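You operate a simulated robot arm through the tools that you are given. There is no shell and no other tool. Be economical: measure what you need, move in short steps, check, and stop when the job is done.

You run a simulated two-armed robot. Do the job below in one go: nothing can be reset, and whatever is moved stays where it is left.

Task
Take the grey-clipped job card and leave it on the top slip board. Open the console cupboard door, take the air valve from the sewing bench top and leave it on the shelf in the console cupboard, then shut the door. Turn the console speed dial to 20 m/min. Press the vent key three times. Any order will do. Set down upright: air valve.
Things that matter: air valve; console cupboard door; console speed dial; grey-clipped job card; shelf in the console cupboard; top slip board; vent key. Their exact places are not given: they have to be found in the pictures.

It is judged by the outcome, as a careful person would: the job done as asked, and still so three seconds after it is handed in. It fails if anything else is knocked over, pushed out of place, dropped, spilled or broken.

Robot
Two 7-joint arms with fingered hands on one trunk, on a base that drives. Base frame: it is fixed to the floor where the robot stands at the start and does not move with it; the origin is under the middle of the robot, x ahead of it, y to its left, z up; the surface under the hand at the start is at about z = 900. Readings come in mm, rad, newtons and seconds.
The left shoulder is at the start at [84, 125, 999], the right one opposite. With the tool pointing down near the work surface each hand reaches from about 440 to 880 mm from the robot's upright axis, wherever it stands, measured 20 degrees to its own side. Places, roughly: air valve [2500, -2750, 750]; console cupboard door [300, -100, 500]; console speed dial [600, 0, 1100]; grey-clipped job card [500, 250, 1000]; shelf in the console cupboard [600, -100, 500]; top slip board [-1750, -2750, 750]; vent key [1400, 4400, 1300]. Payload 4 kg a hand.
The tool frame of a hand sits at the grasp point between the pads (the TCP): z along the fingers, y along the line on which they close. The tips reach 29 mm beyond it. Largest opening 100 mm; the body of the gripper starts 34 mm behind the TCP. The gripper is a hand of 5 fingers: y runs from the thumb to the fingers, the wrist lies at [-15, -105, -177] in the tool frame.
Orientation is that of the tool frame in the base frame, as a unit quaternion [x, y, z, w]. With the fingers straight down and the wrist toward the robot, the tool's x, y and z point along [0, 1, 0], [1, 0, 0] and [0, 0, -1] of the base frame.

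Tools
- The arms move only by the tool jog_arm. It takes "left_deltas", "right_deltas" or both (then of equal length, played together; a hand with none holds still); each is one flat list of numbers, 6 for each row, row after row: the shift along the tool's x, y, z in mm, then the turn, a rotation vector about the tool's x, y, z in rad. In form: [x, y, z, wx, wy, wz, x, y, z, wx, wy, wz, ...]. A call has 1 to 20 rows; each row shifts and turns the commanded pose from where the row before left it, along the tool's axes as they then stand. A row lasts 0.2 s, in which the tool goes at most 50 mm and 0.15 rad; a call with a longer step from one row to the next is refused whole. Where a pose cannot be reached the arm comes as near as it can. A force on the tool above 40 N (or 10 N above the force at the start of the call, whichever is more), or a blocked arm, ends the call early, and 0.2 s more pass. In this call time passes only in rows, and 0.2 s behind the last. It gives the time, the measured TCP pose, the force on the tool (base axes), the opening and the grip force at its end, in the units of the frame above (readings bear some noise), with the torque about the TCP (base axes, N m) and any sound that the robot's microphone picked up.
- Cameras (640 x 400 px; columns grow to the right, rows downward): "scene" is now at [200.9, 4.1, 1148]; the picture's right is [0.02, -1.00, -0.00], its down [-0.42, -0.01, -0.91] and it looks along [0.91, 0.02, -0.42] (base axes); focal length 214 px, centre (320, 200). "left" rides on the left gripper at [-66, -86, -121] in its tool frame; the picture's right is [-0.76, -0.31, 0.58], its down [0.59, -0.70, 0.40] and it looks along [0.28, 0.64, 0.71] (tool axes); focal length 247 px, centre (320, 200). "right" rides on the right gripper at [66, -86, -121] in its tool frame; the picture's right is [-0.76, 0.31, -0.58], its down [-0.59, -0.70, 0.40] and it looks along [-0.28, 0.64, 0.71] (tool axes); focal length 247 px, centre (320, 200).
- grab_frame(camera): a new picture of that camera. The clock stands still meanwhile.
- lift_body(by): slides the trunk up (or, below 0, down) by that many mm; the arms and the scene camera ride with it, the base frame stays. It gives what a move gives, with no picture.
- steer(legs): drives the robot by 1 to 6 legs, each [ahead, turn to the left] in mm and rad, along the robot's own axes; the way and the turn of a leg run together, so that a leg with both is an arc; at most 1500 mm and 3.142 rad a leg. The arms and the cameras ride along, it lands a little off, and it stops where it bumps. It gives what a move gives.
- curl_fingers(index, middle, ring, little, thumb_bend, thumb_turn, hand): sets how far each is bent, from 0 (flat) to 100 (curled in); at 30 the hand is open as for a grip, at 70 the pads meet at the TCP. One left out holds its place. A second passes; each finger stops where it meets its share of the squeeze, and holds until it gets a number again. It is the only way to open and close the hand. It gives what a move gives, with no picture; readings hold the bend of each and the force on index, middle, ring, little, thumb and palm. thumb_turn goes from beside the hand (0) to across from the fingers (100), as for a grip.
- pan_tilt(pan, tilt): turns the head with the scene camera to pan (to the left, within 1.396 rad either way) and tilt (down, from -0.506 to 1.204), counted from straight ahead of the robot. It gives what a move gives.
- pixel_to_xyz(camera, pixels): for up to 12 pixels [column, row] of the newest picture of that camera ("zoom" is the newest enlarged one), the place [x, y, z] in the base frame of the surface seen there, good to about 3 mm, but the place of the scene camera against the robot may be out by one fixed shift of up to 12 mm in any direction. The clock stands still meanwhile.
- zoom(camera, box): a new picture of the part [left, top, right, bottom] of that camera's present view, enlarged. The clock stands still meanwhile.
- job_done(): hands the job in; it is judged then, once.

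Work in short steps. Measure before you move; look again where a grasp or a placing could have gone wrong, and mend it. You have 110 turns and 108 pictures in all, those below and enlarged ones among them. Open the grippers and draw the arms clear of the work before you hand the job in, unless the task says otherwise; then end with one line.

The tools are called after ">>>" by a JSON object that holds its "method" and its "body". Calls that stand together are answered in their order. jog_arm: Moves the arms, as the interface text tells. Its arguments: {"type":"object","properties":{"left_deltas":{"type":"array","items":{"type":"number"}},"right_deltas":{"type":"array","items":{"type":"number"}}},"required":[]} The other tools are called the same way: lift_body (by) slides the trunk up or down; curl_fingers (index, middle, ring, little, thumb_bend, thumb_turn, hand) moves the fingers one by one; steer (legs) drives the base; pan_tilt (pan, tilt) turns the head that bears the scene camera; grab_frame (camera) takes a picture; pixel_to_xyz (camera, pixels) gives the place of the surface under pixels of a picture; zoom (camera, box) takes an enlarged picture of a part of a camera's view; job_done () hands the job in.

At the start:

```text
t: 0.0
left_eef_pos: [445.2, 72.6, 1281.7]
left_orientation: [0.707, 0.707, 0.0, 0.0]
left_ft_force: [0.9, -0.7, -0.2]
left_wrist_torque: [-0.01, -0.04, 0.02]
left_opening: 99.8
left_gripper_force: 0.1
left_shape: jaw
left_bend: [30.0, 30.0, 30.0, 30.0, 30.0, 98.0]
left_finger forces: [0.0, 0.0, 0.0, 0.0, 0.0, 0.0]
right_eef_pos: [465.4, -321.2, 1250.9]
right_orientation: [0.707, 0.707, 0.001, 0.0]
right_ft_force: [0.4, 0.2, 0.4]
right_wrist_torque: [-0.02, -0.02, 0.01]
right_opening: 100.0
right_gripper_force: 0.1
right_shape: jaw
right_bend: [30.0, 30.0, 30.0, 30.0, 30.0, 98.0]
right_finger forces: [0.1, 0.0, 0.1, 0.0, 0.0, 0.1]
trunk travel left (down, up): [-200.0, 547.0]
robot x, y, heading: [4.1, 2.7, 0.004]
head pan, tilt: [0.021, 0.438]
```

scene: 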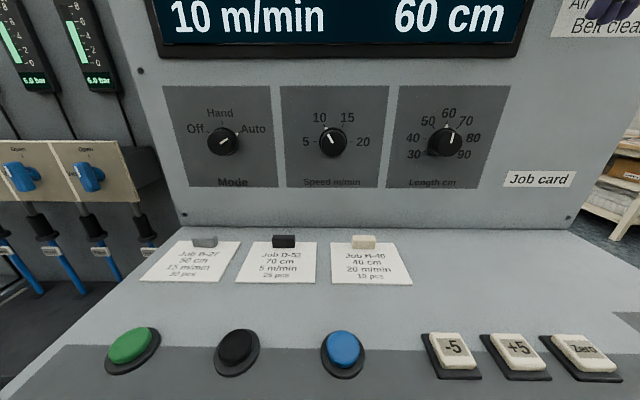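
right: 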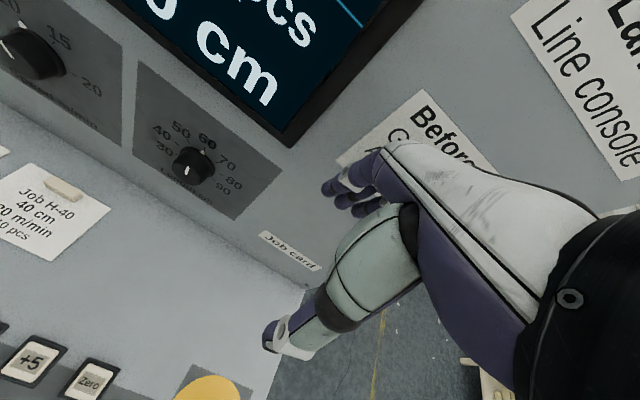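
left: 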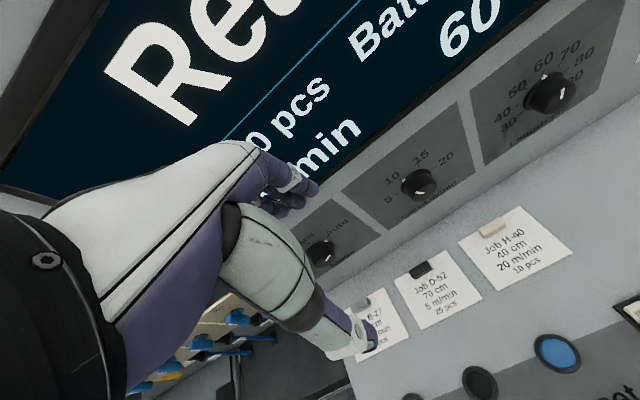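

The scene shows three dials (speed dial at about (332,142)) and three cards (grey clip at (205,243)). I'll measure these and zoom on the dial.

>>> {"method": "zoom", "body": {"camera": "scene", "box": [280, 80, 390, 190]}}

>>> {"method": "pixel_to_xyz", "body": {"camera": "scene", "pixels": [[332, 142], [300, 170], [365, 170], [300, 95], [205, 243], [195, 243], [215, 243], [150, 277], [225, 281], [240, 245], [170, 240], [190, 262]]}}

>>> {"method": "zoom", "body": {"camera": "scene", "box": [130, 220, 260, 300]}}

```text
3.64 times, centred on (335, 135) of scene
```

zoom: 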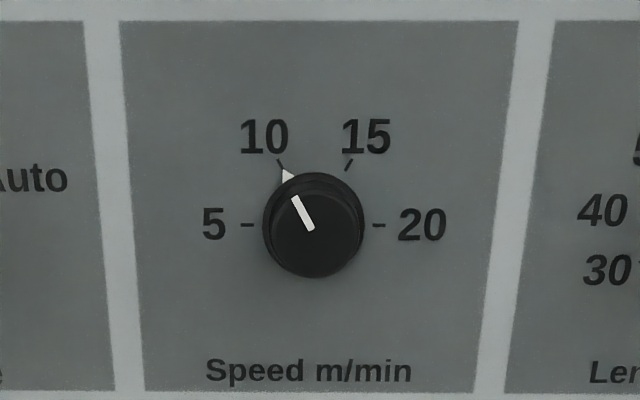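

```text
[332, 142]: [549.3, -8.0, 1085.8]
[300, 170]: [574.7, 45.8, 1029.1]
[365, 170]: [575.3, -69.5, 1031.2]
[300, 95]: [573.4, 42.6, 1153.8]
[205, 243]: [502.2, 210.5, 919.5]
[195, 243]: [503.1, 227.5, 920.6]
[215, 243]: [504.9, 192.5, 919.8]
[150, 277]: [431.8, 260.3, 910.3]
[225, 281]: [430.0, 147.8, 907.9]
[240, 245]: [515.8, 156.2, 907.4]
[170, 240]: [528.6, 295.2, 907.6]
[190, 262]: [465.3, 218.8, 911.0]
```

```text
4.92 times, centred on (195, 260) of scene
```

zoom: 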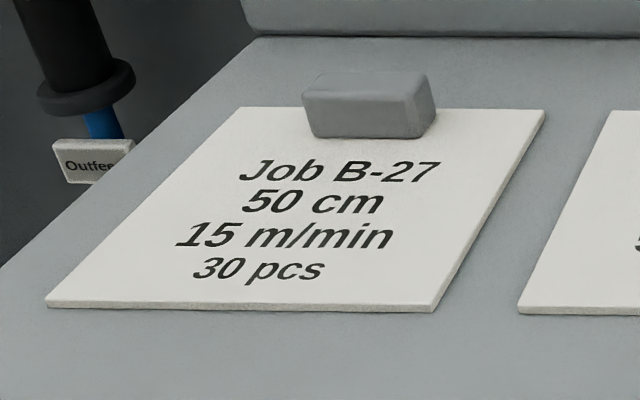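

I'll compare the same points through the left wrist camera to find the scene camera's fixed shift.

>>> {"method": "pixel_to_xyz", "body": {"camera": "left", "pixels": [[419, 270], [492, 228], [363, 303], [420, 184], [547, 92], [481, 382], [557, 350]]}}

>>> {"method": "pixel_to_xyz", "body": {"camera": "scene", "pixels": [[284, 242], [363, 241], [332, 142], [445, 142], [237, 345], [343, 347], [130, 345], [210, 243], [213, 238], [200, 238]]}}

>>> {"method": "zoom", "body": {"camera": "left", "box": [330, 150, 490, 390]}}

```text
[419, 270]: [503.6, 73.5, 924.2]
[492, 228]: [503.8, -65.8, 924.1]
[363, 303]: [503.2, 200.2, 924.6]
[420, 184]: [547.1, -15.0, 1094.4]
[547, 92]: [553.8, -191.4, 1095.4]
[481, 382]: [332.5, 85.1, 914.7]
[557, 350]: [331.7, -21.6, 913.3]
```

```text
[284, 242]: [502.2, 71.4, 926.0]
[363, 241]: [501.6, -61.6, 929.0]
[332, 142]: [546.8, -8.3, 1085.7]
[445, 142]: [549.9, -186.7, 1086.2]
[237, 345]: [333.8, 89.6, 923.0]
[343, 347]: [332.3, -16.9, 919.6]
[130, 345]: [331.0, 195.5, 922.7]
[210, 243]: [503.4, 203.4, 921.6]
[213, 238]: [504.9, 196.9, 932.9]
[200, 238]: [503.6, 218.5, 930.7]
```

```text
1.67 times, centred on (410, 270) of left
```

zoom: 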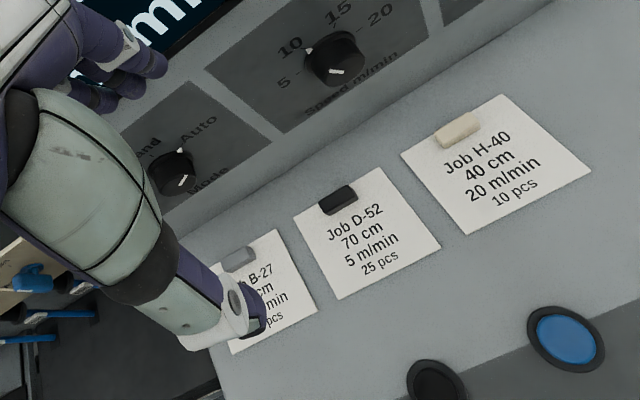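

The dial must go 120° clockwise. I'll back up 200 mm for arm room and look with the head lower to see the cupboard door.

>>> {"method": "steer", "body": {"legs": [[-200, 0]]}}

>>> {"method": "pan_tilt", "body": {"pan": 0, "tilt": 0.8}}

>>> {"method": "grab_frame", "body": {"camera": "scene"}}

```text
t: 1.6
left_eef_pos: [245.0, 70.5, 1283.3]
left_orientation: [0.709, 0.705, 0.0, 0.001]
left_ft_force: [-0.1, -0.4, 0.1]
left_wrist_torque: [-0.02, -0.01, -0.03]
left_opening: 99.9
left_gripper_force: 0.1
left_shape: jaw
left_bend: [30.0, 30.0, 30.0, 30.0, 30.0, 98.0]
left_finger forces: [0.0, 0.1, 0.1, 0.1, 0.1, 0.0]
right_eef_pos: [264.5, -321.6, 1251.4]
right_orientation: [0.709, 0.705, 0.0, 0.0]
right_ft_force: [0.2, 0.4, 0.0]
right_wrist_torque: [0.01, -0.01, 0.0]
right_opening: 99.8
right_gripper_force: 0.1
right_shape: jaw
right_bend: [30.0, 30.0, 30.0, 30.0, 30.0, 98.0]
right_finger forces: [0.0, 0.0, 0.0, 0.1, 0.0, 0.0]
trunk travel left (down, up): [-200.0, 547.0]
robot x, y, heading: [-204.5, 0.9, -0.004]
head pan, tilt: [0.021, 0.438]
```

```text
t: 2.4
left_eef_pos: [245.4, 70.4, 1282.7]
left_orientation: [0.709, 0.705, 0.001, 0.0]
left_ft_force: [0.0, -0.5, -0.4]
left_wrist_torque: [0.01, -0.03, 0.04]
left_opening: 99.9
left_gripper_force: 0.1
left_shape: jaw
left_bend: [30.0, 30.0, 30.0, 30.0, 30.0, 98.0]
left_finger forces: [0.0, 0.1, 0.0, 0.1, 0.0, 0.1]
right_eef_pos: [265.5, -320.8, 1250.7]
right_orientation: [0.709, 0.705, 0.0, -0.001]
right_ft_force: [-0.3, 0.2, -0.4]
right_wrist_torque: [0.03, -0.01, 0.02]
right_opening: 99.6
right_gripper_force: 0.0
right_shape: jaw
right_bend: [30.0, 30.0, 30.0, 30.0, 30.0, 98.0]
right_finger forces: [0.0, 0.0, 0.1, 0.0, 0.0, 0.1]
trunk travel left (down, up): [-200.0, 547.0]
robot x, y, heading: [-197.4, -0.3, -0.007]
head pan, tilt: [0.0, 0.799]
```

```text
101 pictures are left
```

scene: 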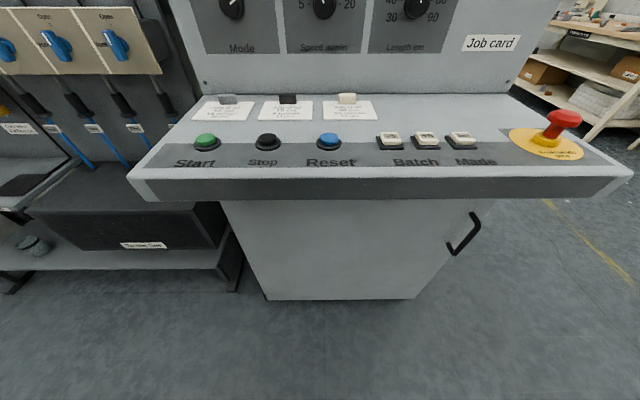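

The door handle is at (463,234), to be handled later. I'll first bring the left hand forward and turn it to point at the panel.

>>> {"method": "jog_arm", "body": {"left_deltas": [0, 50, 0, 0, 0, 0, 0, 50, 0, 0, 0, 0, 0, 50, 0, 0, 0, 0, 0, 40, 0, 0, 0, 0, 0, 0, 0, -0.15, 0, 0, 0, 0, 0, -0.15, 0, 0, 0, 0, 0, -0.15, 0, 0, 0, 0, 0, -0.15, 0, 0, 0, 0, 0, -0.15, 0, 0, 0, 0, 0, -0.15, 0, 0, 0, 0, 0, -0.15, 0, 0, 0, 0, 0, -0.15, 0, 0, 0, 0, 0, -0.15, 0, 0, 0, 0, 0, -0.15, 0, 0, 0, 0, 0, -0.071, 0, 0]}}

>>> {"method": "jog_arm", "body": {"left_deltas": [0, 0, 0, 0, 0, -0.15, 0, 0, 0, 0, 0, -0.15, 0, 0, 0, 0, 0, -0.15, 0, 0, 0, 0, 0, -0.15, 0, 0, 0, 0, 0, -0.15, 0, 0, 0, 0, 0, -0.15, 0, 0, 0, 0, 0, -0.147]}}

>>> {"method": "grab_frame", "body": {"camera": "left"}}

```text
t: 5.8
left_eef_pos: [404.3, 72.2, 1300.5]
left_orientation: [0.496, 0.489, 0.506, 0.509]
left_ft_force: [-0.4, 0.3, 0.1]
left_wrist_torque: [0.0, 0.0, 0.01]
left_opening: 100.0
left_gripper_force: 0.0
left_shape: jaw
left_bend: [30.0, 30.0, 30.0, 30.0, 30.0, 98.0]
left_finger forces: [0.1, 0.0, 0.1, 0.1, 0.0, 0.0]
right_eef_pos: [235.0, -318.0, 1261.4]
right_orientation: [0.709, 0.705, 0.01, 0.008]
right_ft_force: [-1.0, -0.7, 0.9]
right_wrist_torque: [0.03, -0.04, 0.02]
right_opening: 99.9
right_gripper_force: 0.1
right_shape: jaw
right_bend: [30.0, 30.0, 30.0, 30.0, 30.0, 98.0]
right_finger forces: [0.0, 0.1, 0.0, 0.0, 0.0, 0.1]
trunk travel left (down, up): [-200.0, 547.0]
robot x, y, heading: [-199.0, 28.5, 0.008]
head pan, tilt: [0.0, 0.799]
stopped in row 15 (left hand): the arm was blocked; the commanded pose is now the measured one
```

```text
t: 6.6
left_eef_pos: [423.8, 30.6, 1285.7]
left_orientation: [0.412, 0.572, 0.375, 0.602]
left_ft_force: [-0.4, 1.5, 2.9]
left_wrist_torque: [0.15, 0.25, -0.16]
left_opening: 99.9
left_gripper_force: 0.0
left_shape: jaw
left_bend: [30.0, 30.0, 30.0, 30.0, 30.0, 98.0]
left_finger forces: [0.0, 0.0, 0.0, 0.0, 0.1, 0.1]
right_eef_pos: [241.7, -344.9, 1250.5]
right_orientation: [0.723, 0.691, 0.007, 0.001]
right_ft_force: [-0.1, 2.3, -0.5]
right_wrist_torque: [-0.15, 0.0, -0.09]
right_opening: 99.7
right_gripper_force: 0.1
right_shape: jaw
right_bend: [30.0, 30.0, 30.0, 30.0, 30.0, 98.0]
right_finger forces: [0.0, 0.0, 0.1, 0.0, 0.1, 0.0]
trunk travel left (down, up): [-200.0, 547.0]
robot x, y, heading: [-200.7, 71.6, -0.037]
head pan, tilt: [0.0, 0.799]
stopped in row 3 (left hand): the arm was blocked; the commanded pose is now the measured one
```

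```text
100 pictures are left
```

left: 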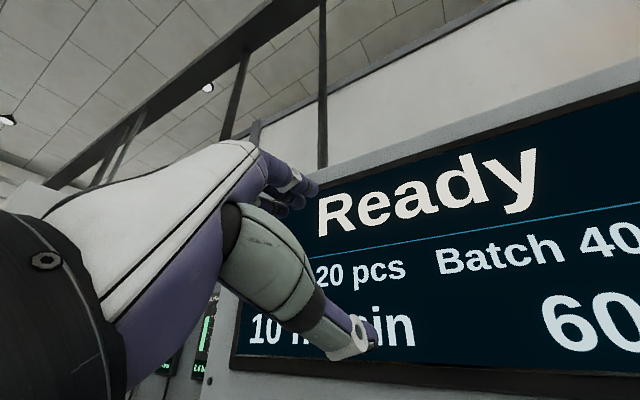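

The left arm was blocked and the base shifted slightly; I'll look to see against what.

>>> {"method": "pan_tilt", "body": {"pan": 0.5, "tilt": 0.2}}

>>> {"method": "grab_frame", "body": {"camera": "scene"}}

>>> {"method": "grab_frame", "body": {"camera": "right"}}

```text
t: 7.6
left_eef_pos: [431.7, 52.2, 1284.0]
left_orientation: [0.408, 0.577, 0.377, 0.599]
left_ft_force: [0.0, 0.0, 0.2]
left_wrist_torque: [0.04, -0.01, 0.01]
left_opening: 99.6
left_gripper_force: 0.0
left_shape: jaw
left_bend: [30.0, 30.0, 30.0, 30.0, 30.0, 98.0]
left_finger forces: [0.0, 0.0, 0.1, 0.0, 0.0, 0.0]
right_eef_pos: [245.5, -328.4, 1254.0]
right_orientation: [0.723, 0.691, 0.003, 0.001]
right_ft_force: [-0.4, -0.2, -0.3]
right_wrist_torque: [0.0, 0.04, 0.01]
right_opening: 99.8
right_gripper_force: 0.1
right_shape: jaw
right_bend: [30.0, 30.0, 30.0, 30.0, 30.0, 98.0]
right_finger forces: [0.1, 0.0, 0.1, 0.0, 0.1, 0.0]
trunk travel left (down, up): [-200.0, 547.0]
robot x, y, heading: [-199.2, 73.4, -0.038]
head pan, tilt: [0.499, 0.201]
```

```text
99 pictures are left
```

scene: 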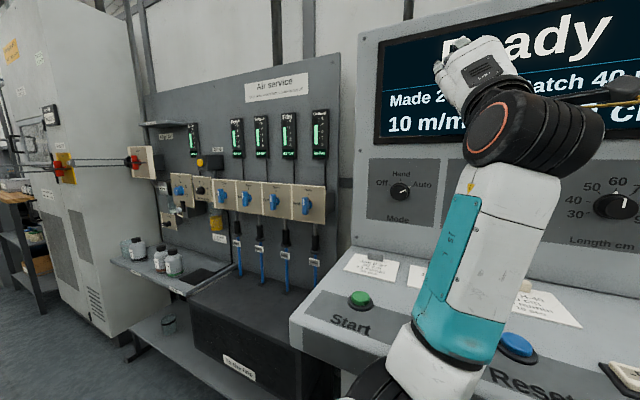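

```text
98 pictures are left
```

right: 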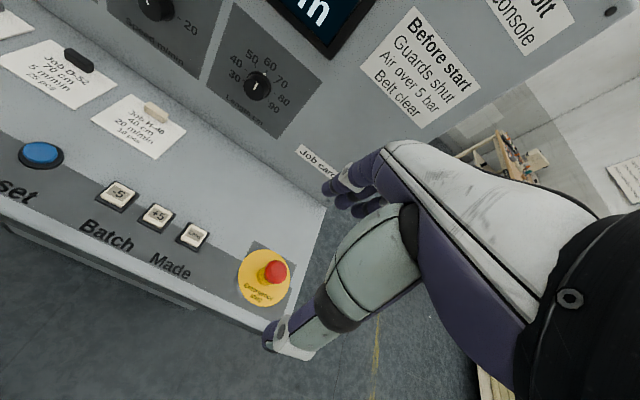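

The forearm was crowding the robot's own head. I'll lower the left hand toward dial height and then roll it.

>>> {"method": "jog_arm", "body": {"left_deltas": [6.7, -47.3, 10.7, 0, 0, 0, 6.7, -47.3, 10.7, 0, 0, 0, 6.7, -47.3, 10.7, 0, 0, 0, 6.7, -47.3, 10.7, 0, 0, 0]}}

>>> {"method": "jog_arm", "body": {"left_deltas": [0, 0, 0, 0, 0, -0.15, 0, 0, 0, 0, 0, -0.15, 0, 0, 0, 0, 0, -0.15, 0, 0, 0, 0, 0, -0.15]}}

>>> {"method": "grab_frame", "body": {"camera": "left"}}

>>> {"method": "grab_frame", "body": {"camera": "scene"}}

```text
t: 8.8
left_eef_pos: [441.7, -1.1, 1137.6]
left_orientation: [0.39, 0.559, 0.375, 0.628]
left_ft_force: [-0.6, -0.2, -0.1]
left_wrist_torque: [-0.02, -0.03, 0.03]
left_opening: 100.0
left_gripper_force: 0.1
left_shape: jaw
left_bend: [30.0, 30.0, 30.0, 30.0, 30.0, 98.0]
left_finger forces: [0.0, 0.0, 0.1, 0.0, 0.0, 0.0]
right_eef_pos: [231.4, -326.2, 1258.3]
right_orientation: [0.723, 0.691, 0.006, 0.006]
right_ft_force: [-0.5, 0.4, 0.4]
right_wrist_torque: [0.01, -0.04, -0.03]
right_opening: 100.1
right_gripper_force: 0.1
right_shape: jaw
right_bend: [30.0, 30.0, 30.0, 30.0, 30.0, 98.0]
right_finger forces: [0.1, 0.1, 0.0, 0.0, 0.0, 0.0]
trunk travel left (down, up): [-200.0, 547.0]
robot x, y, heading: [-199.5, 73.1, -0.032]
head pan, tilt: [0.499, 0.201]
stopped in row 4 (left hand): the arm was blocked; the commanded pose is now the measured one
```

```text
t: 9.8
left_eef_pos: [453.4, 1.6, 1126.4]
left_orientation: [0.211, 0.655, 0.175, 0.705]
left_ft_force: [0.2, -0.5, 1.2]
left_wrist_torque: [-0.02, -0.01, -0.05]
left_opening: 99.9
left_gripper_force: 0.1
left_shape: jaw
left_bend: [30.0, 30.0, 30.0, 30.0, 30.0, 98.0]
left_finger forces: [0.1, 0.0, 0.0, 0.1, 0.0, 0.1]
right_eef_pos: [236.0, -325.5, 1256.1]
right_orientation: [0.724, 0.69, 0.005, 0.005]
right_ft_force: [0.0, 0.5, -0.6]
right_wrist_torque: [-0.02, 0.01, 0.0]
right_opening: 99.8
right_gripper_force: 0.0
right_shape: jaw
right_bend: [30.0, 30.0, 30.0, 30.0, 30.0, 98.0]
right_finger forces: [0.1, 0.1, 0.0, 0.0, 0.1, 0.1]
trunk travel left (down, up): [-200.0, 547.0]
robot x, y, heading: [-197.6, 74.5, -0.036]
head pan, tilt: [0.499, 0.201]
```

```text
97 pictures are left
```

left: 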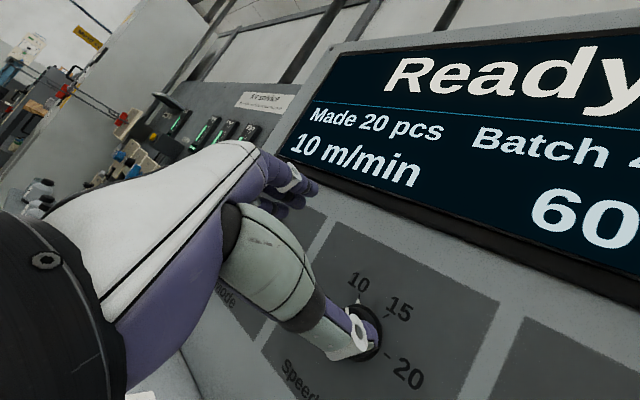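

```text
96 pictures are left
```

scene: 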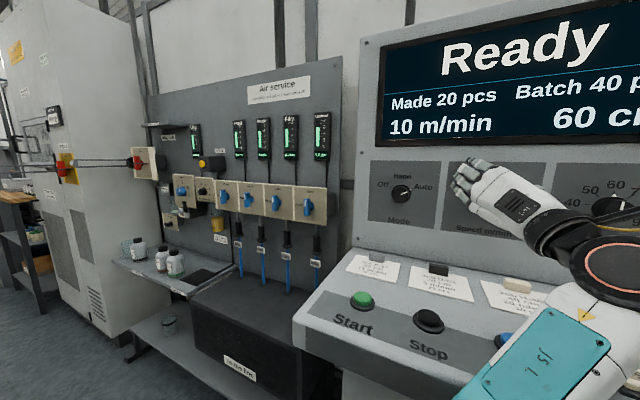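

The elbow seems to have met the console front, so I'll raise the trunk 130 mm to keep the arm above it.

>>> {"method": "lift_body", "body": {"by": 130}}

>>> {"method": "jog_arm", "body": {"left_deltas": [40, -23, 0, -0.03, 0.081, 0, 40, -23, 0, 0, 0, 0, 40, -23, 0, 0, 0, 0]}}

>>> {"method": "pan_tilt", "body": {"pan": 0.15, "tilt": 0.5}}

>>> {"method": "grab_frame", "body": {"camera": "scene"}}

>>> {"method": "grab_frame", "body": {"camera": "left"}}

```text
t: 11.4
left_eef_pos: [465.4, -5.1, 1247.6]
left_orientation: [0.216, 0.66, 0.177, 0.698]
left_ft_force: [-0.1, 0.1, 0.1]
left_wrist_torque: [0.02, -0.05, 0.02]
left_opening: 100.1
left_gripper_force: 0.0
left_shape: jaw
left_bend: [30.0, 30.0, 30.0, 30.0, 30.0, 98.0]
left_finger forces: [0.1, 0.1, 0.0, 0.0, 0.0, 0.1]
right_eef_pos: [250.6, -332.1, 1378.9]
right_orientation: [0.724, 0.69, 0.001, -0.001]
right_ft_force: [-0.5, -0.5, -0.1]
right_wrist_torque: [0.0, 0.01, 0.0]
right_opening: 100.0
right_gripper_force: 0.1
right_shape: jaw
right_bend: [30.0, 30.0, 30.0, 30.0, 30.0, 98.0]
right_finger forces: [0.0, 0.0, 0.0, 0.1, 0.1, 0.0]
trunk travel left (down, up): [-330.0, 417.0]
robot x, y, heading: [-199.6, 71.3, -0.033]
head pan, tilt: [0.499, 0.201]
```

```text
t: 12.2
left_eef_pos: [464.4, 0.9, 1111.4]
left_orientation: [0.196, 0.684, 0.195, 0.675]
left_ft_force: [0.2, 0.8, 0.1]
left_wrist_torque: [0.02, 0.01, 0.0]
left_opening: 100.3
left_gripper_force: 0.0
left_shape: jaw
left_bend: [30.0, 30.0, 30.0, 30.0, 30.0, 98.0]
left_finger forces: [0.1, 0.1, 0.0, 0.1, 0.0, 0.0]
right_eef_pos: [249.5, -330.4, 1381.5]
right_orientation: [0.724, 0.69, 0.002, -0.001]
right_ft_force: [0.6, 0.2, 0.3]
right_wrist_torque: [0.01, 0.01, 0.01]
right_opening: 100.0
right_gripper_force: 0.1
right_shape: jaw
right_bend: [30.0, 30.0, 30.0, 30.0, 30.0, 98.0]
right_finger forces: [0.0, 0.0, 0.1, 0.1, 0.1, 0.0]
trunk travel left (down, up): [-330.0, 417.0]
robot x, y, heading: [-198.2, 68.2, -0.031]
head pan, tilt: [0.499, 0.201]
```

```text
t: 13.0
left_eef_pos: [465.1, 2.1, 1111.7]
left_orientation: [0.196, 0.685, 0.195, 0.675]
left_ft_force: [-0.8, -0.7, -0.2]
left_wrist_torque: [0.02, 0.03, 0.01]
left_opening: 99.9
left_gripper_force: 0.0
left_shape: jaw
left_bend: [30.0, 30.0, 30.0, 30.0, 30.0, 98.0]
left_finger forces: [0.0, 0.0, 0.0, 0.0, 0.0, 0.0]
right_eef_pos: [248.8, -331.4, 1379.9]
right_orientation: [0.724, 0.69, 0.002, 0.0]
right_ft_force: [-0.9, -0.2, -0.6]
right_wrist_torque: [0.03, 0.0, -0.01]
right_opening: 100.0
right_gripper_force: 0.0
right_shape: jaw
right_bend: [30.0, 30.0, 30.0, 30.0, 30.0, 98.0]
right_finger forces: [0.0, 0.0, 0.0, 0.0, 0.0, 0.1]
trunk travel left (down, up): [-330.0, 417.0]
robot x, y, heading: [-197.2, 73.4, -0.033]
head pan, tilt: [0.15, 0.499]
```

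```text
95 pictures are left
```

scene: 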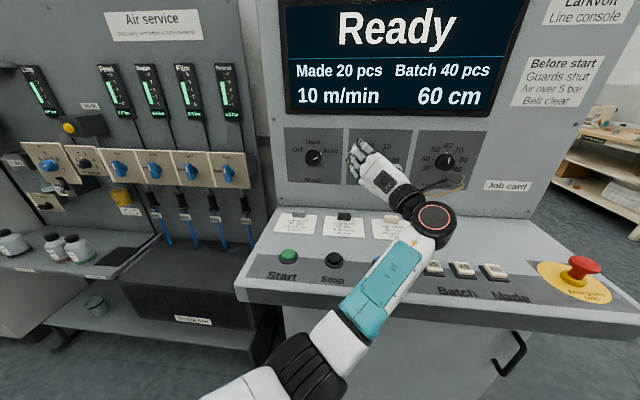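

```text
94 pictures are left
```

left: 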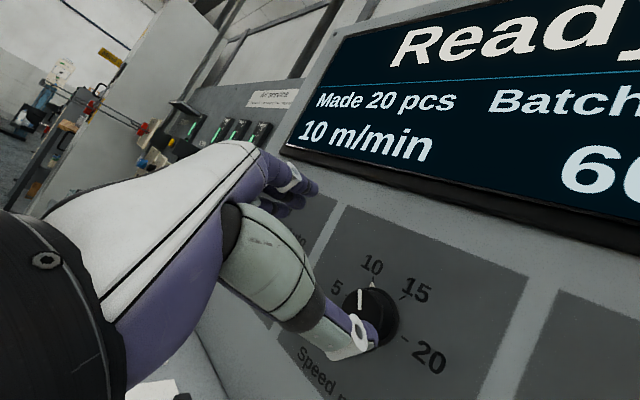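

Now the knob is clear at (378,308) in the left picture; I'll measure knob and dial marks.

>>> {"method": "zoom", "body": {"camera": "left", "box": [310, 240, 470, 400]}}

>>> {"method": "pixel_to_xyz", "body": {"camera": "left", "pixels": [[373, 282], [405, 340], [404, 297], [349, 306], [360, 298], [386, 312], [397, 322], [360, 310], [520, 320], [370, 240]]}}

```text
2.50 times, centred on (390, 320) of left
```

zoom: 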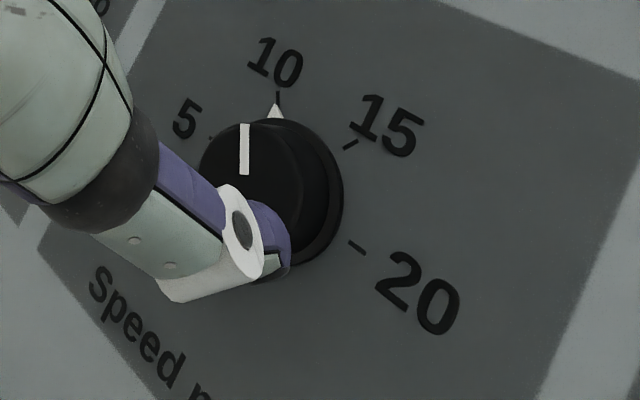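

```text
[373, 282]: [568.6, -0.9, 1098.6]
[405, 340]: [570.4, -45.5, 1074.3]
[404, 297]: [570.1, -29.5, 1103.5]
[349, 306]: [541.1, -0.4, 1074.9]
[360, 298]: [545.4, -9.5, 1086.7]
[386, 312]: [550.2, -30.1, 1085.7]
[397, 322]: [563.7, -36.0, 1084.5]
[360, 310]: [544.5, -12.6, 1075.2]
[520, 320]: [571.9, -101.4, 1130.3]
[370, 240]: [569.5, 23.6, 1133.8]
```

Dial centre works out as [545 (face), -13, 1075], radius about 22, panel at x≈570. I'll align the hand with its axis and move to x≈533.

>>> {"method": "jog_arm", "body": {"left_deltas": [22, -32, 0, 0, 0, 0, 0, 0, 34, 0, 0, 0, 0, 0, 34, 0, 0, 0]}}

>>> {"method": "grab_frame", "body": {"camera": "left"}}

```text
t: 13.8
left_eef_pos: [533.4, -13.5, 1073.1]
left_orientation: [0.196, 0.684, 0.195, 0.675]
left_ft_force: [-0.3, -0.2, -0.1]
left_wrist_torque: [-0.02, 0.0, 0.01]
left_opening: 100.3
left_gripper_force: 0.1
left_shape: jaw
left_bend: [30.0, 30.0, 30.0, 30.0, 30.0, 98.0]
left_finger forces: [0.1, 0.0, 0.1, 0.0, 0.0, 0.0]
right_eef_pos: [249.3, -330.6, 1379.9]
right_orientation: [0.724, 0.69, 0.003, 0.0]
right_ft_force: [0.3, 0.0, -0.5]
right_wrist_torque: [0.02, 0.02, -0.03]
right_opening: 99.8
right_gripper_force: 0.0
right_shape: jaw
right_bend: [30.0, 30.0, 30.0, 30.0, 30.0, 98.0]
right_finger forces: [0.1, 0.1, 0.1, 0.0, 0.0, 0.1]
trunk travel left (down, up): [-330.0, 417.0]
robot x, y, heading: [-199.2, 70.6, -0.039]
head pan, tilt: [0.15, 0.499]
```

```text
92 pictures are left
```

left: 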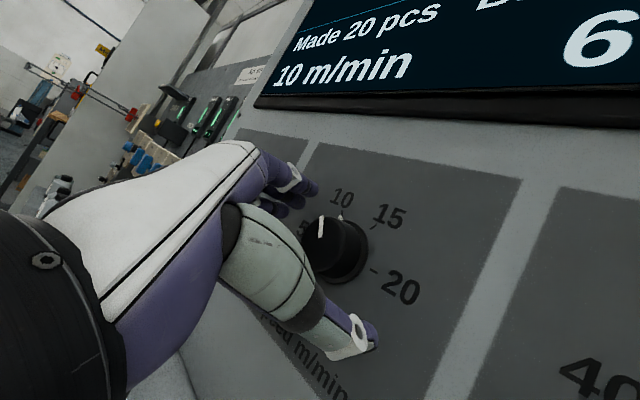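

The knob sits between thumb (360,340) and fingers (290,195). I'll close on it.

>>> {"method": "curl_fingers", "body": {"hand": "left", "index": 70, "middle": 70, "ring": 70, "little": 70, "thumb_bend": 70}}

>>> {"method": "grab_frame", "body": {"camera": "left"}}

```text
t: 14.8
left_eef_pos: [533.2, -10.4, 1073.8]
left_orientation: [0.196, 0.683, 0.195, 0.676]
left_ft_force: [-1.2, 8.6, 4.8]
left_wrist_torque: [0.05, -0.03, 0.14]
left_opening: 33.8
left_gripper_force: 14.0
left_shape: fingers
left_bend: [57.0, 62.0, 70.0, 70.0, 62.0, 97.0]
left_finger forces: [10.8, 7.2, 0.0, 0.1, 9.6, 0.0]
right_eef_pos: [249.3, -330.1, 1380.3]
right_orientation: [0.723, 0.69, 0.002, 0.0]
right_ft_force: [-0.5, 0.3, 0.6]
right_wrist_torque: [0.0, 0.0, -0.01]
right_opening: 99.8
right_gripper_force: 0.0
right_shape: jaw
right_bend: [30.0, 30.0, 30.0, 30.0, 30.0, 98.0]
right_finger forces: [0.1, 0.0, 0.0, 0.1, 0.0, 0.1]
trunk travel left (down, up): [-330.0, 417.0]
robot x, y, heading: [-199.9, 75.3, -0.034]
head pan, tilt: [0.15, 0.499]
```

```text
91 pictures are left
```

left: 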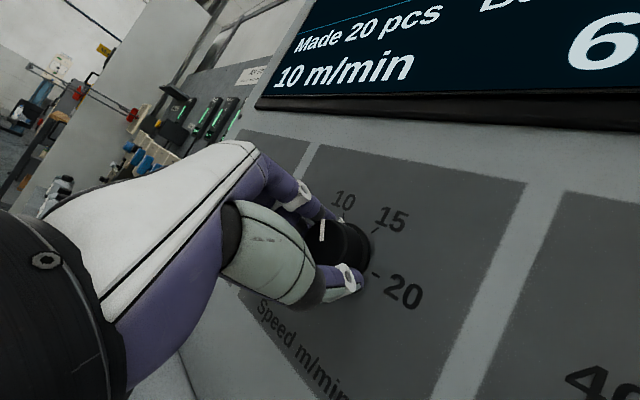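

Gripped, with a 10 N side force along tool +y; I'll ease 3 mm that way and turn clockwise in part, then check.

>>> {"method": "jog_arm", "body": {"left_deltas": [0, 3, 0, 0, 0, 0, 0, 0, 0, 0, 0, 0.15, 0, 0, 0, 0, 0, 0.15, 0, 0, 0, 0, 0, 0.15, 0, 0, 0, 0, 0, 0.15, 0, 0, 0, 0, 0, 0.15, 0, 0, 0, 0, 0, 0.15, 0, 0, 0, 0, 0, 0.15]}}

>>> {"method": "grab_frame", "body": {"camera": "left"}}

```text
t: 16.6
left_eef_pos: [527.3, -16.2, 1084.1]
left_orientation: [0.512, 0.49, 0.508, 0.489]
left_ft_force: [6.3, 3.3, -3.7]
left_wrist_torque: [-0.03, -0.03, 0.09]
left_opening: 30.1
left_gripper_force: 8.8
left_shape: fingers
left_bend: [65.0, 65.0, 70.0, 70.0, 59.0, 96.0]
left_finger forces: [3.0, 5.0, 0.0, 0.0, 9.5, 0.0]
right_eef_pos: [240.7, -335.7, 1381.6]
right_orientation: [0.723, 0.69, 0.005, 0.0]
right_ft_force: [0.1, -0.5, 0.5]
right_wrist_torque: [0.02, -0.03, 0.03]
right_opening: 100.1
right_gripper_force: 0.0
right_shape: jaw
right_bend: [30.0, 30.0, 30.0, 30.0, 30.0, 98.0]
right_finger forces: [0.0, 0.0, 0.0, 0.0, 0.0, 0.0]
trunk travel left (down, up): [-330.0, 417.0]
robot x, y, heading: [-196.7, 69.7, -0.035]
head pan, tilt: [0.15, 0.499]
```

```text
90 pictures are left
```

left: 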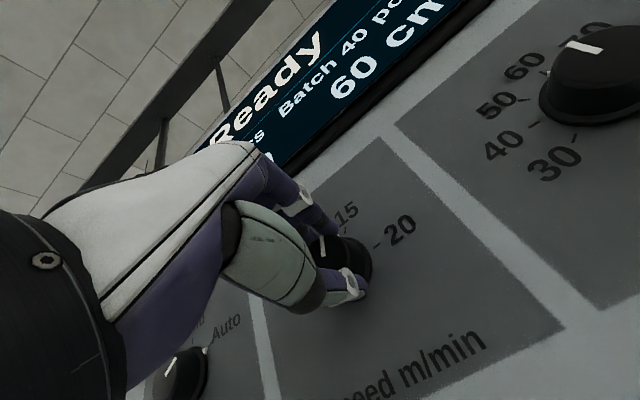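

The knob pointer now heads to 15. I'll turn the remaining 60°.

>>> {"method": "jog_arm", "body": {"left_deltas": [0, 0, 0, 0, 0, 0.15, 0, 0, 0, 0, 0, 0.15, 0, 0, 0, 0, 0, 0.15, 0, 0, 0, 0, 0, 0.15, 0, 0, 0, 0, 0, 0.15, 0, 0, 0, 0, 0, 0.15, 0, 0, 0, 0, 0, 0.15]}}

>>> {"method": "grab_frame", "body": {"camera": "left"}}

>>> {"method": "grab_frame", "body": {"camera": "scene"}}

```text
t: 18.2
left_eef_pos: [529.5, -13.3, 1077.3]
left_orientation: [0.692, 0.167, 0.682, 0.168]
left_ft_force: [-20.3, -12.9, -4.2]
left_wrist_torque: [-0.04, 0.14, -0.44]
left_opening: 29.6
left_gripper_force: 16.3
left_shape: fingers
left_bend: [59.0, 62.0, 70.0, 70.0, 65.0, 92.0]
left_finger forces: [11.7, 8.4, 0.0, 0.0, 12.3, 0.1]
right_eef_pos: [245.4, -332.5, 1381.9]
right_orientation: [0.724, 0.69, 0.003, 0.0]
right_ft_force: [0.5, -0.2, -0.3]
right_wrist_torque: [-0.02, -0.01, 0.02]
right_opening: 100.1
right_gripper_force: 0.1
right_shape: jaw
right_bend: [30.0, 30.0, 30.0, 30.0, 30.0, 98.0]
right_finger forces: [0.1, 0.1, 0.0, 0.0, 0.0, 0.1]
trunk travel left (down, up): [-330.0, 417.0]
robot x, y, heading: [-200.5, 73.3, -0.035]
head pan, tilt: [0.15, 0.499]
```

```text
89 pictures are left
```

left: 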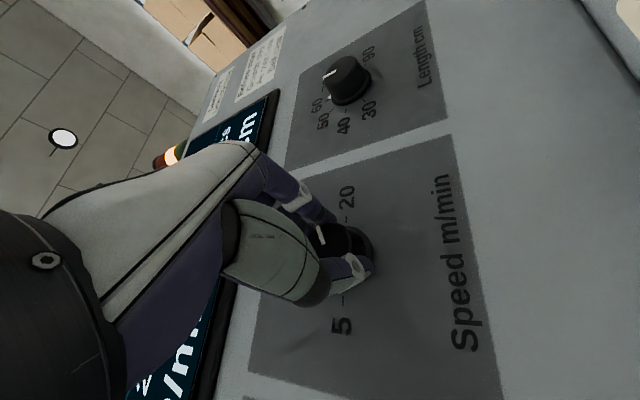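

```text
88 pictures are left
```

scene: 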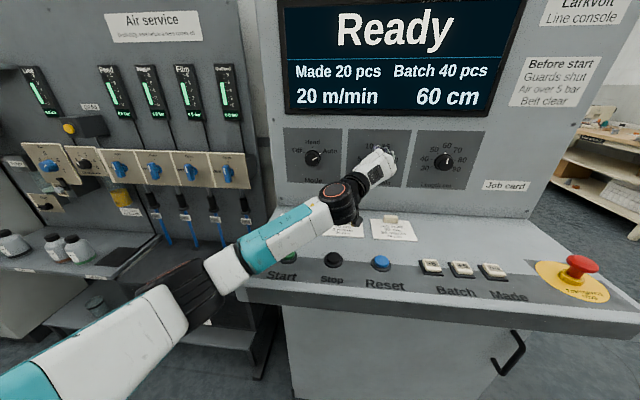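

The display reads 20 m/min. I'll open the hand and withdraw straight back.

>>> {"method": "curl_fingers", "body": {"hand": "left", "index": 30, "middle": 30, "ring": 30, "little": 30, "thumb_bend": 30}}

>>> {"method": "jog_arm", "body": {"left_deltas": [0, 0, -40, 0, 0, 0, 0, 0, -40, 0, 0, 0]}}

>>> {"method": "grab_frame", "body": {"camera": "scene"}}

```text
t: 19.2
left_eef_pos: [532.5, -8.9, 1076.5]
left_orientation: [0.691, 0.171, 0.683, 0.166]
left_ft_force: [0.6, 0.2, 0.5]
left_wrist_torque: [-0.01, 0.01, 0.03]
left_opening: 98.4
left_gripper_force: 0.1
left_shape: fingers
left_bend: [30.0, 30.0, 30.0, 30.0, 30.0, 98.0]
left_finger forces: [0.0, 0.0, 0.0, 0.0, 0.0, 0.1]
right_eef_pos: [248.0, -331.0, 1381.6]
right_orientation: [0.723, 0.69, 0.003, 0.0]
right_ft_force: [0.4, 0.0, 0.7]
right_wrist_torque: [-0.01, 0.0, 0.04]
right_opening: 99.9
right_gripper_force: 0.1
right_shape: jaw
right_bend: [30.0, 30.0, 30.0, 30.0, 30.0, 98.0]
right_finger forces: [0.0, 0.0, 0.0, 0.0, 0.0, 0.1]
trunk travel left (down, up): [-330.0, 417.0]
robot x, y, heading: [-199.5, 72.5, -0.036]
head pan, tilt: [0.15, 0.499]
```

```text
t: 19.8
left_eef_pos: [451.8, -11.6, 1076.8]
left_orientation: [0.69, 0.17, 0.683, 0.166]
left_ft_force: [0.0, 0.1, 1.3]
left_wrist_torque: [0.01, 0.02, 0.04]
left_opening: 98.3
left_gripper_force: 0.1
left_shape: fingers
left_bend: [30.0, 30.0, 30.0, 30.0, 30.0, 98.0]
left_finger forces: [0.0, 0.0, 0.0, 0.0, 0.0, 0.0]
right_eef_pos: [247.7, -329.7, 1380.5]
right_orientation: [0.723, 0.691, 0.003, 0.0]
right_ft_force: [0.2, -0.3, -0.8]
right_wrist_torque: [-0.01, -0.01, 0.01]
right_opening: 100.0
right_gripper_force: 0.0
right_shape: jaw
right_bend: [30.0, 30.0, 30.0, 30.0, 30.0, 98.0]
right_finger forces: [0.0, 0.0, 0.1, 0.0, 0.0, 0.0]
trunk travel left (down, up): [-330.0, 417.0]
robot x, y, heading: [-199.8, 73.6, -0.031]
head pan, tilt: [0.15, 0.499]
```

```text
87 pictures are left
```

scene: 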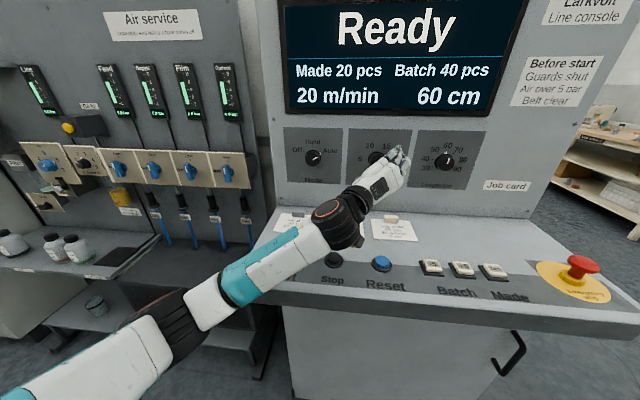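

Dial is done. Now I'll raise the left hand and turn it fingers-down for the grey-clipped card.

>>> {"method": "jog_arm", "body": {"left_deltas": [42, -16, 0, 0, 0, 0, 42, -16, 0, 0, 0, 0, 42, -16, 0, 0, 0, 0, 0, 0, 0, 0, 0, -0.15, 0, 0, 0, 0, 0, -0.15, 0, 0, 0, 0, 0, -0.15, 0, 0, 0, 0, 0, -0.15, 0, 0, 0, 0, 0, -0.15, 0, 0, 0, 0, 0, -0.15, 0, 0, 0, 0, 0, -0.15, 0, 0, 0, 0, 0, -0.03]}}

>>> {"method": "jog_arm", "body": {"left_deltas": [0, 0, 0, 0.15, 0, 0, 0, 0, 0, 0.15, 0, 0, 0, 0, 0, 0.15, 0, 0, 0, 0, 0, 0.15, 0, 0, 0, 0, 0, 0.15, 0, 0, 0, 0, 0, 0.15, 0, 0, 0, 0, 0, 0.15, 0, 0, 0, 0, 0, 0.15, 0, 0, 0, 0, 0, 0.15, 0, 0, 0, 0, 0, 0.15, 0, 0, 0, 0, 0, 0.071, 0, 0]}}

>>> {"method": "grab_frame", "body": {"camera": "left"}}

```text
t: 22.2
left_eef_pos: [455.7, 94.5, 1164.0]
left_orientation: [0.507, 0.498, 0.507, 0.488]
left_ft_force: [0.2, 0.8, -0.1]
left_wrist_torque: [0.01, 0.04, 0.03]
left_opening: 98.5
left_gripper_force: 0.0
left_shape: fingers
left_bend: [30.0, 30.0, 30.0, 30.0, 30.0, 98.0]
left_finger forces: [0.0, 0.0, 0.0, 0.0, 0.1, 0.0]
right_eef_pos: [248.4, -329.5, 1381.2]
right_orientation: [0.724, 0.69, 0.002, 0.0]
right_ft_force: [0.1, -0.5, 0.2]
right_wrist_torque: [0.04, -0.01, 0.0]
right_opening: 99.7
right_gripper_force: 0.0
right_shape: jaw
right_bend: [30.0, 30.0, 30.0, 30.0, 30.0, 98.0]
right_finger forces: [0.1, 0.1, 0.1, 0.0, 0.0, 0.1]
trunk travel left (down, up): [-330.0, 417.0]
robot x, y, heading: [-201.1, 70.7, -0.03]
head pan, tilt: [0.15, 0.499]
```

```text
t: 24.6
left_eef_pos: [451.7, 92.2, 1167.3]
left_orientation: [0.705, 0.709, -0.001, -0.008]
left_ft_force: [0.4, 0.3, 1.1]
left_wrist_torque: [0.0, 0.01, -0.02]
left_opening: 98.4
left_gripper_force: 0.0
left_shape: fingers
left_bend: [30.0, 30.0, 30.0, 30.0, 30.0, 98.0]
left_finger forces: [0.1, 0.1, 0.1, 0.0, 0.0, 0.1]
right_eef_pos: [248.1, -330.5, 1380.6]
right_orientation: [0.723, 0.691, 0.002, 0.0]
right_ft_force: [0.1, -0.7, 0.2]
right_wrist_torque: [-0.02, -0.05, 0.03]
right_opening: 99.9
right_gripper_force: 0.1
right_shape: jaw
right_bend: [30.0, 30.0, 30.0, 30.0, 30.0, 98.0]
right_finger forces: [0.0, 0.1, 0.0, 0.1, 0.1, 0.0]
trunk travel left (down, up): [-330.0, 417.0]
robot x, y, heading: [-198.4, 71.9, -0.033]
head pan, tilt: [0.15, 0.499]
```

```text
86 pictures are left
```

left: 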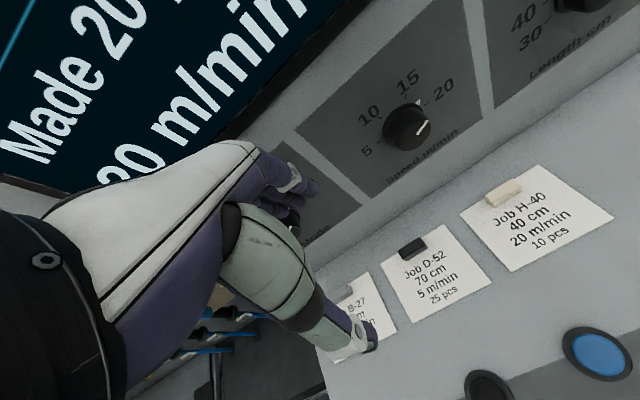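

I'll rotate the hand about vertical so it closes along y (keeping clear of the Mode knob), then move above the clip.

>>> {"method": "jog_arm", "body": {"left_deltas": [0, 0, 0, 0, 0, 0.15, 0, 0, 0, 0, 0, 0.15, 0, 0, 0, 0, 0, 0.15, 0, 0, 0, 0, 0, 0.15, 0, 0, 0, 0, 0, 0.15, 0, 0, 0, 0, 0, 0.15, 0, 0, 0, 0, 0, 0.15, 0, 0, 0, 0, 0, 0.15, 0, 0, 0, 0, 0, 0.15, 0, 0, 0, 0, 0, 0.15, 0, 0, 0, 0, 0, 0.071, 10, -37, 20, 0, 0, 0, 10, -37, 30, 0, 0, 0, 10, -37, 30, 0, 0, 0]}}

>>> {"method": "grab_frame", "body": {"camera": "left"}}

```text
t: 27.6
left_eef_pos: [488.1, 200.7, 1086.7]
left_orientation: [1.0, 0.002, -0.005, -0.003]
left_ft_force: [0.2, 0.6, -0.6]
left_wrist_torque: [-0.02, 0.03, 0.01]
left_opening: 98.7
left_gripper_force: 0.0
left_shape: fingers
left_bend: [30.0, 30.0, 30.0, 30.0, 30.0, 98.0]
left_finger forces: [0.0, 0.1, 0.0, 0.0, 0.2, 0.0]
left hand out of reach, approached as far as the arm can: row 6, 8
right_eef_pos: [247.7, -328.3, 1382.4]
right_orientation: [0.724, 0.69, 0.001, 0.0]
right_ft_force: [-0.1, -0.6, -0.2]
right_wrist_torque: [-0.04, -0.02, 0.0]
right_opening: 99.8
right_gripper_force: 0.0
right_shape: jaw
right_bend: [30.0, 30.0, 30.0, 30.0, 30.0, 98.0]
right_finger forces: [0.0, 0.0, 0.0, 0.0, 0.0, 0.1]
trunk travel left (down, up): [-330.0, 417.0]
robot x, y, heading: [-197.1, 72.6, -0.034]
head pan, tilt: [0.15, 0.499]
```

```text
85 pictures are left
```

left: 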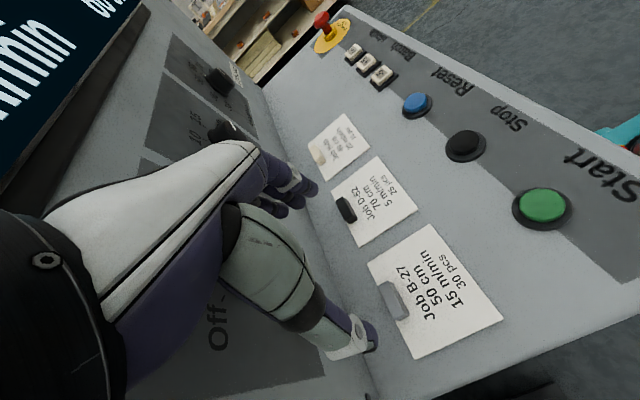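

The grey clip is well seen at (392,300). I'll measure clip and card corners.

>>> {"method": "pixel_to_xyz", "body": {"camera": "left", "pixels": [[395, 300], [383, 287], [403, 315], [393, 287], [430, 225], [368, 264], [415, 357], [502, 320]]}}

>>> {"method": "zoom", "body": {"camera": "left", "box": [340, 220, 510, 360]}}

```text
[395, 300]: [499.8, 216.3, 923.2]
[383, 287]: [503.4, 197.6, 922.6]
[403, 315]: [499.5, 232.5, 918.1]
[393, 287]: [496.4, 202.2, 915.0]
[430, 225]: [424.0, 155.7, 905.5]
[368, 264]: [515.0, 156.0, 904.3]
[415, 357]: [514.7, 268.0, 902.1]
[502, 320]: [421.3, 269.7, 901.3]
```

```text
2.86 times, centred on (425, 290) of left
```

zoom: 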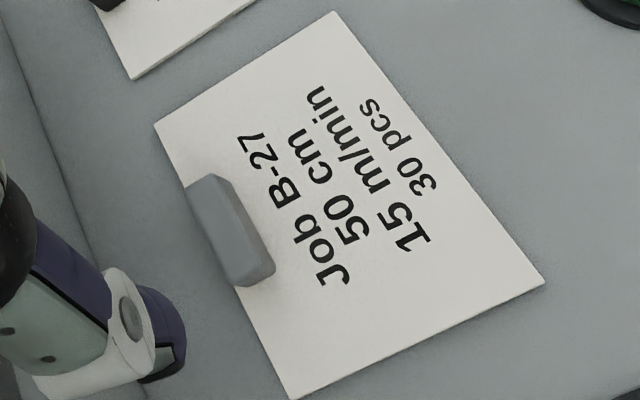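

Clip centre ≈ [503, 212], top z 923, card on the board at z≈904. I'll descend to z≈985 and look.

>>> {"method": "jog_arm", "body": {"left_deltas": [12, -11, 35, 0, 0, 0, 0, 0, 35, 0, 0, 0, 0, 0, 32, 0, 0, 0]}}

>>> {"method": "grab_frame", "body": {"camera": "left"}}

>>> {"method": "grab_frame", "body": {"camera": "scene"}}

```text
t: 28.4
left_eef_pos: [497.7, 210.4, 982.2]
left_orientation: [1.0, 0.001, -0.006, -0.005]
left_ft_force: [-1.6, 0.2, 0.6]
left_wrist_torque: [0.03, -0.01, 0.01]
left_opening: 98.5
left_gripper_force: 0.1
left_shape: fingers
left_bend: [30.0, 30.0, 30.0, 30.0, 30.0, 98.0]
left_finger forces: [0.0, 0.0, 0.0, 0.0, 0.1, 0.0]
left hand out of reach, approached as far as the arm can: row 1, 3
right_eef_pos: [246.7, -331.2, 1381.2]
right_orientation: [0.724, 0.69, 0.003, -0.001]
right_ft_force: [-0.5, -0.3, 0.0]
right_wrist_torque: [0.0, -0.04, 0.02]
right_opening: 100.0
right_gripper_force: 0.1
right_shape: jaw
right_bend: [30.0, 30.0, 30.0, 30.0, 30.0, 98.0]
right_finger forces: [0.0, 0.0, 0.0, 0.1, 0.0, 0.0]
trunk travel left (down, up): [-330.0, 417.0]
robot x, y, heading: [-201.1, 70.2, -0.044]
head pan, tilt: [0.15, 0.499]
```

```text
83 pictures are left
```

left: 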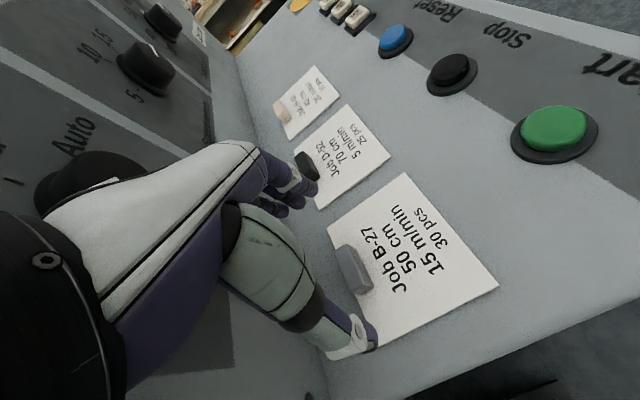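

```text
82 pictures are left
```

scene: 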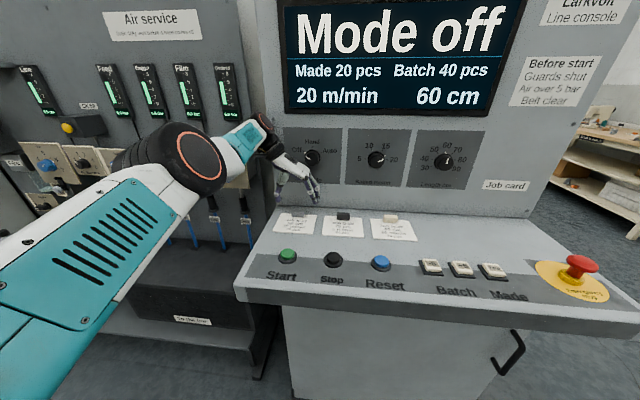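

The display now says "Mode off": the back of my hand brushed the Mode knob. I'll withdraw away from the panel first, then restore it to Auto as it was.

>>> {"method": "jog_arm", "body": {"left_deltas": [-45, 0, 0, 0, 0, 0, -45, 0, 0, 0, 0, 0, 0, 0, -45, 0, 0, 0, 0, 0, -45, 0, 0, 0, 0, 0, -45, 0, 0, 0, 0, 0, -30, 0, 0, 0, 0, 0, 0, 0, 0, -0.15, 0, 0, 0, 0, 0, -0.15, 0, 0, 0, 0, 0, -0.15, 0, 0, 0, 0, 0, -0.15, 0, 0, 0, 0, 0, -0.15, 0, 0, 0, 0, 0, -0.15, 0, 0, 0, 0, 0, -0.15, 0, 0, 0, 0, 0, -0.15, 0, 0, 0, 0, 0, -0.15, 0, 0, 0, 0, 0, -0.15, 0, 0, 0, 0, 0, -0.071]}}

>>> {"method": "grab_frame", "body": {"camera": "scene"}}

>>> {"method": "grab_frame", "body": {"camera": "left"}}

```text
t: 30.4
left_eef_pos: [497.6, 213.9, 1152.3]
left_orientation: [0.985, 0.173, -0.015, -0.008]
left_ft_force: [-20.8, -6.9, 2.9]
left_wrist_torque: [0.34, -1.36, -0.42]
left_opening: 98.9
left_gripper_force: 11.1
left_shape: fingers
left_bend: [30.0, 30.0, 30.0, 30.0, 30.0, 98.0]
left_finger forces: [0.1, 0.0, 0.0, 20.9, 0.0, 0.5]
left hand out of reach, approached as far as the arm can: row 1, 2, 4, 5, 6, 7, 8, 9
right_eef_pos: [245.6, -328.5, 1382.9]
right_orientation: [0.723, 0.691, 0.004, 0.0]
right_ft_force: [0.3, -0.3, 0.4]
right_wrist_torque: [0.0, 0.02, 0.0]
right_opening: 99.6
right_gripper_force: 0.1
right_shape: jaw
right_bend: [30.0, 30.0, 30.0, 30.0, 30.0, 98.0]
right_finger forces: [0.0, 0.1, 0.0, 0.0, 0.0, 0.1]
trunk travel left (down, up): [-330.0, 417.0]
robot x, y, heading: [-198.3, 72.7, -0.03]
head pan, tilt: [0.15, 0.499]
stopped in row 9 (left hand): the force on the tool passed its limit at 52 N (the readings are from after the stop); the commanded pose is now the measured one
```

```text
81 pictures are left
```

scene: 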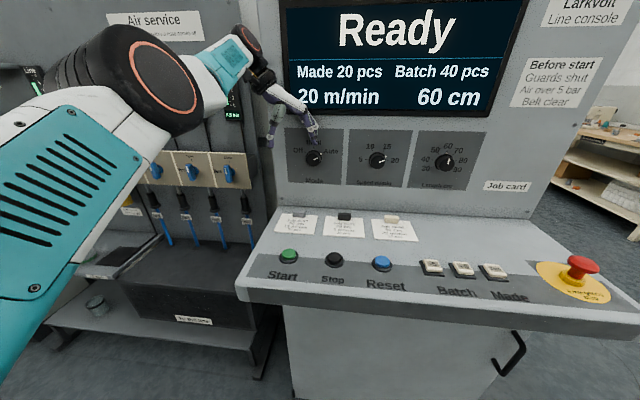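

```text
80 pictures are left
```

left: 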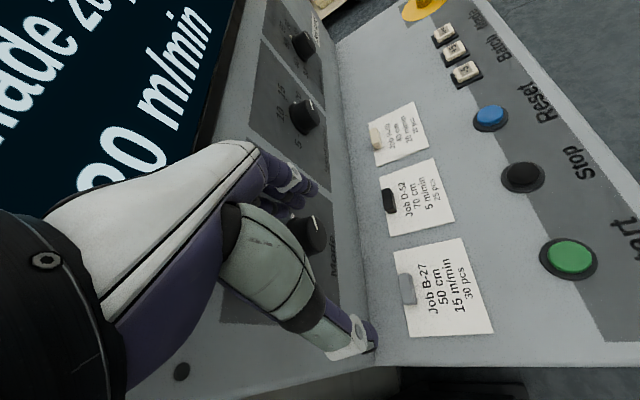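

The display is back to "Ready" (the knob was carried back). The arm can't fold further, so I'll back the base away from the panel.

>>> {"method": "steer", "body": {"legs": [[-150, 0]]}}

>>> {"method": "zoom", "body": {"camera": "scene", "box": [250, 80, 470, 220]}}

```text
t: 31.7
left_eef_pos: [352.1, 221.1, 1149.6]
left_orientation: [0.984, 0.177, -0.015, -0.009]
left_ft_force: [-0.2, -0.9, 0.2]
left_wrist_torque: [0.01, -0.03, -0.02]
left_opening: 98.8
left_gripper_force: 0.0
left_shape: fingers
left_bend: [30.0, 30.0, 30.0, 30.0, 30.0, 98.0]
left_finger forces: [0.0, 0.0, 0.0, 0.0, 0.0, 0.0]
right_eef_pos: [98.9, -325.1, 1381.9]
right_orientation: [0.722, 0.691, 0.003, 0.001]
right_ft_force: [-1.0, 0.3, 0.2]
right_wrist_torque: [0.0, 0.02, -0.01]
right_opening: 99.8
right_gripper_force: 0.1
right_shape: jaw
right_bend: [30.0, 30.0, 30.0, 30.0, 30.0, 98.0]
right_finger forces: [0.0, 0.1, 0.0, 0.0, 0.0, 0.1]
trunk travel left (down, up): [-330.0, 417.0]
robot x, y, heading: [-347.3, 80.8, -0.033]
head pan, tilt: [0.15, 0.499]
```

```text
2.86 times, centred on (360, 150) of scene
```

zoom: 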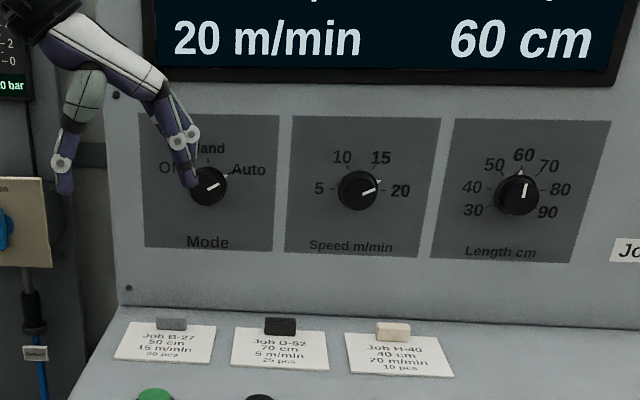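

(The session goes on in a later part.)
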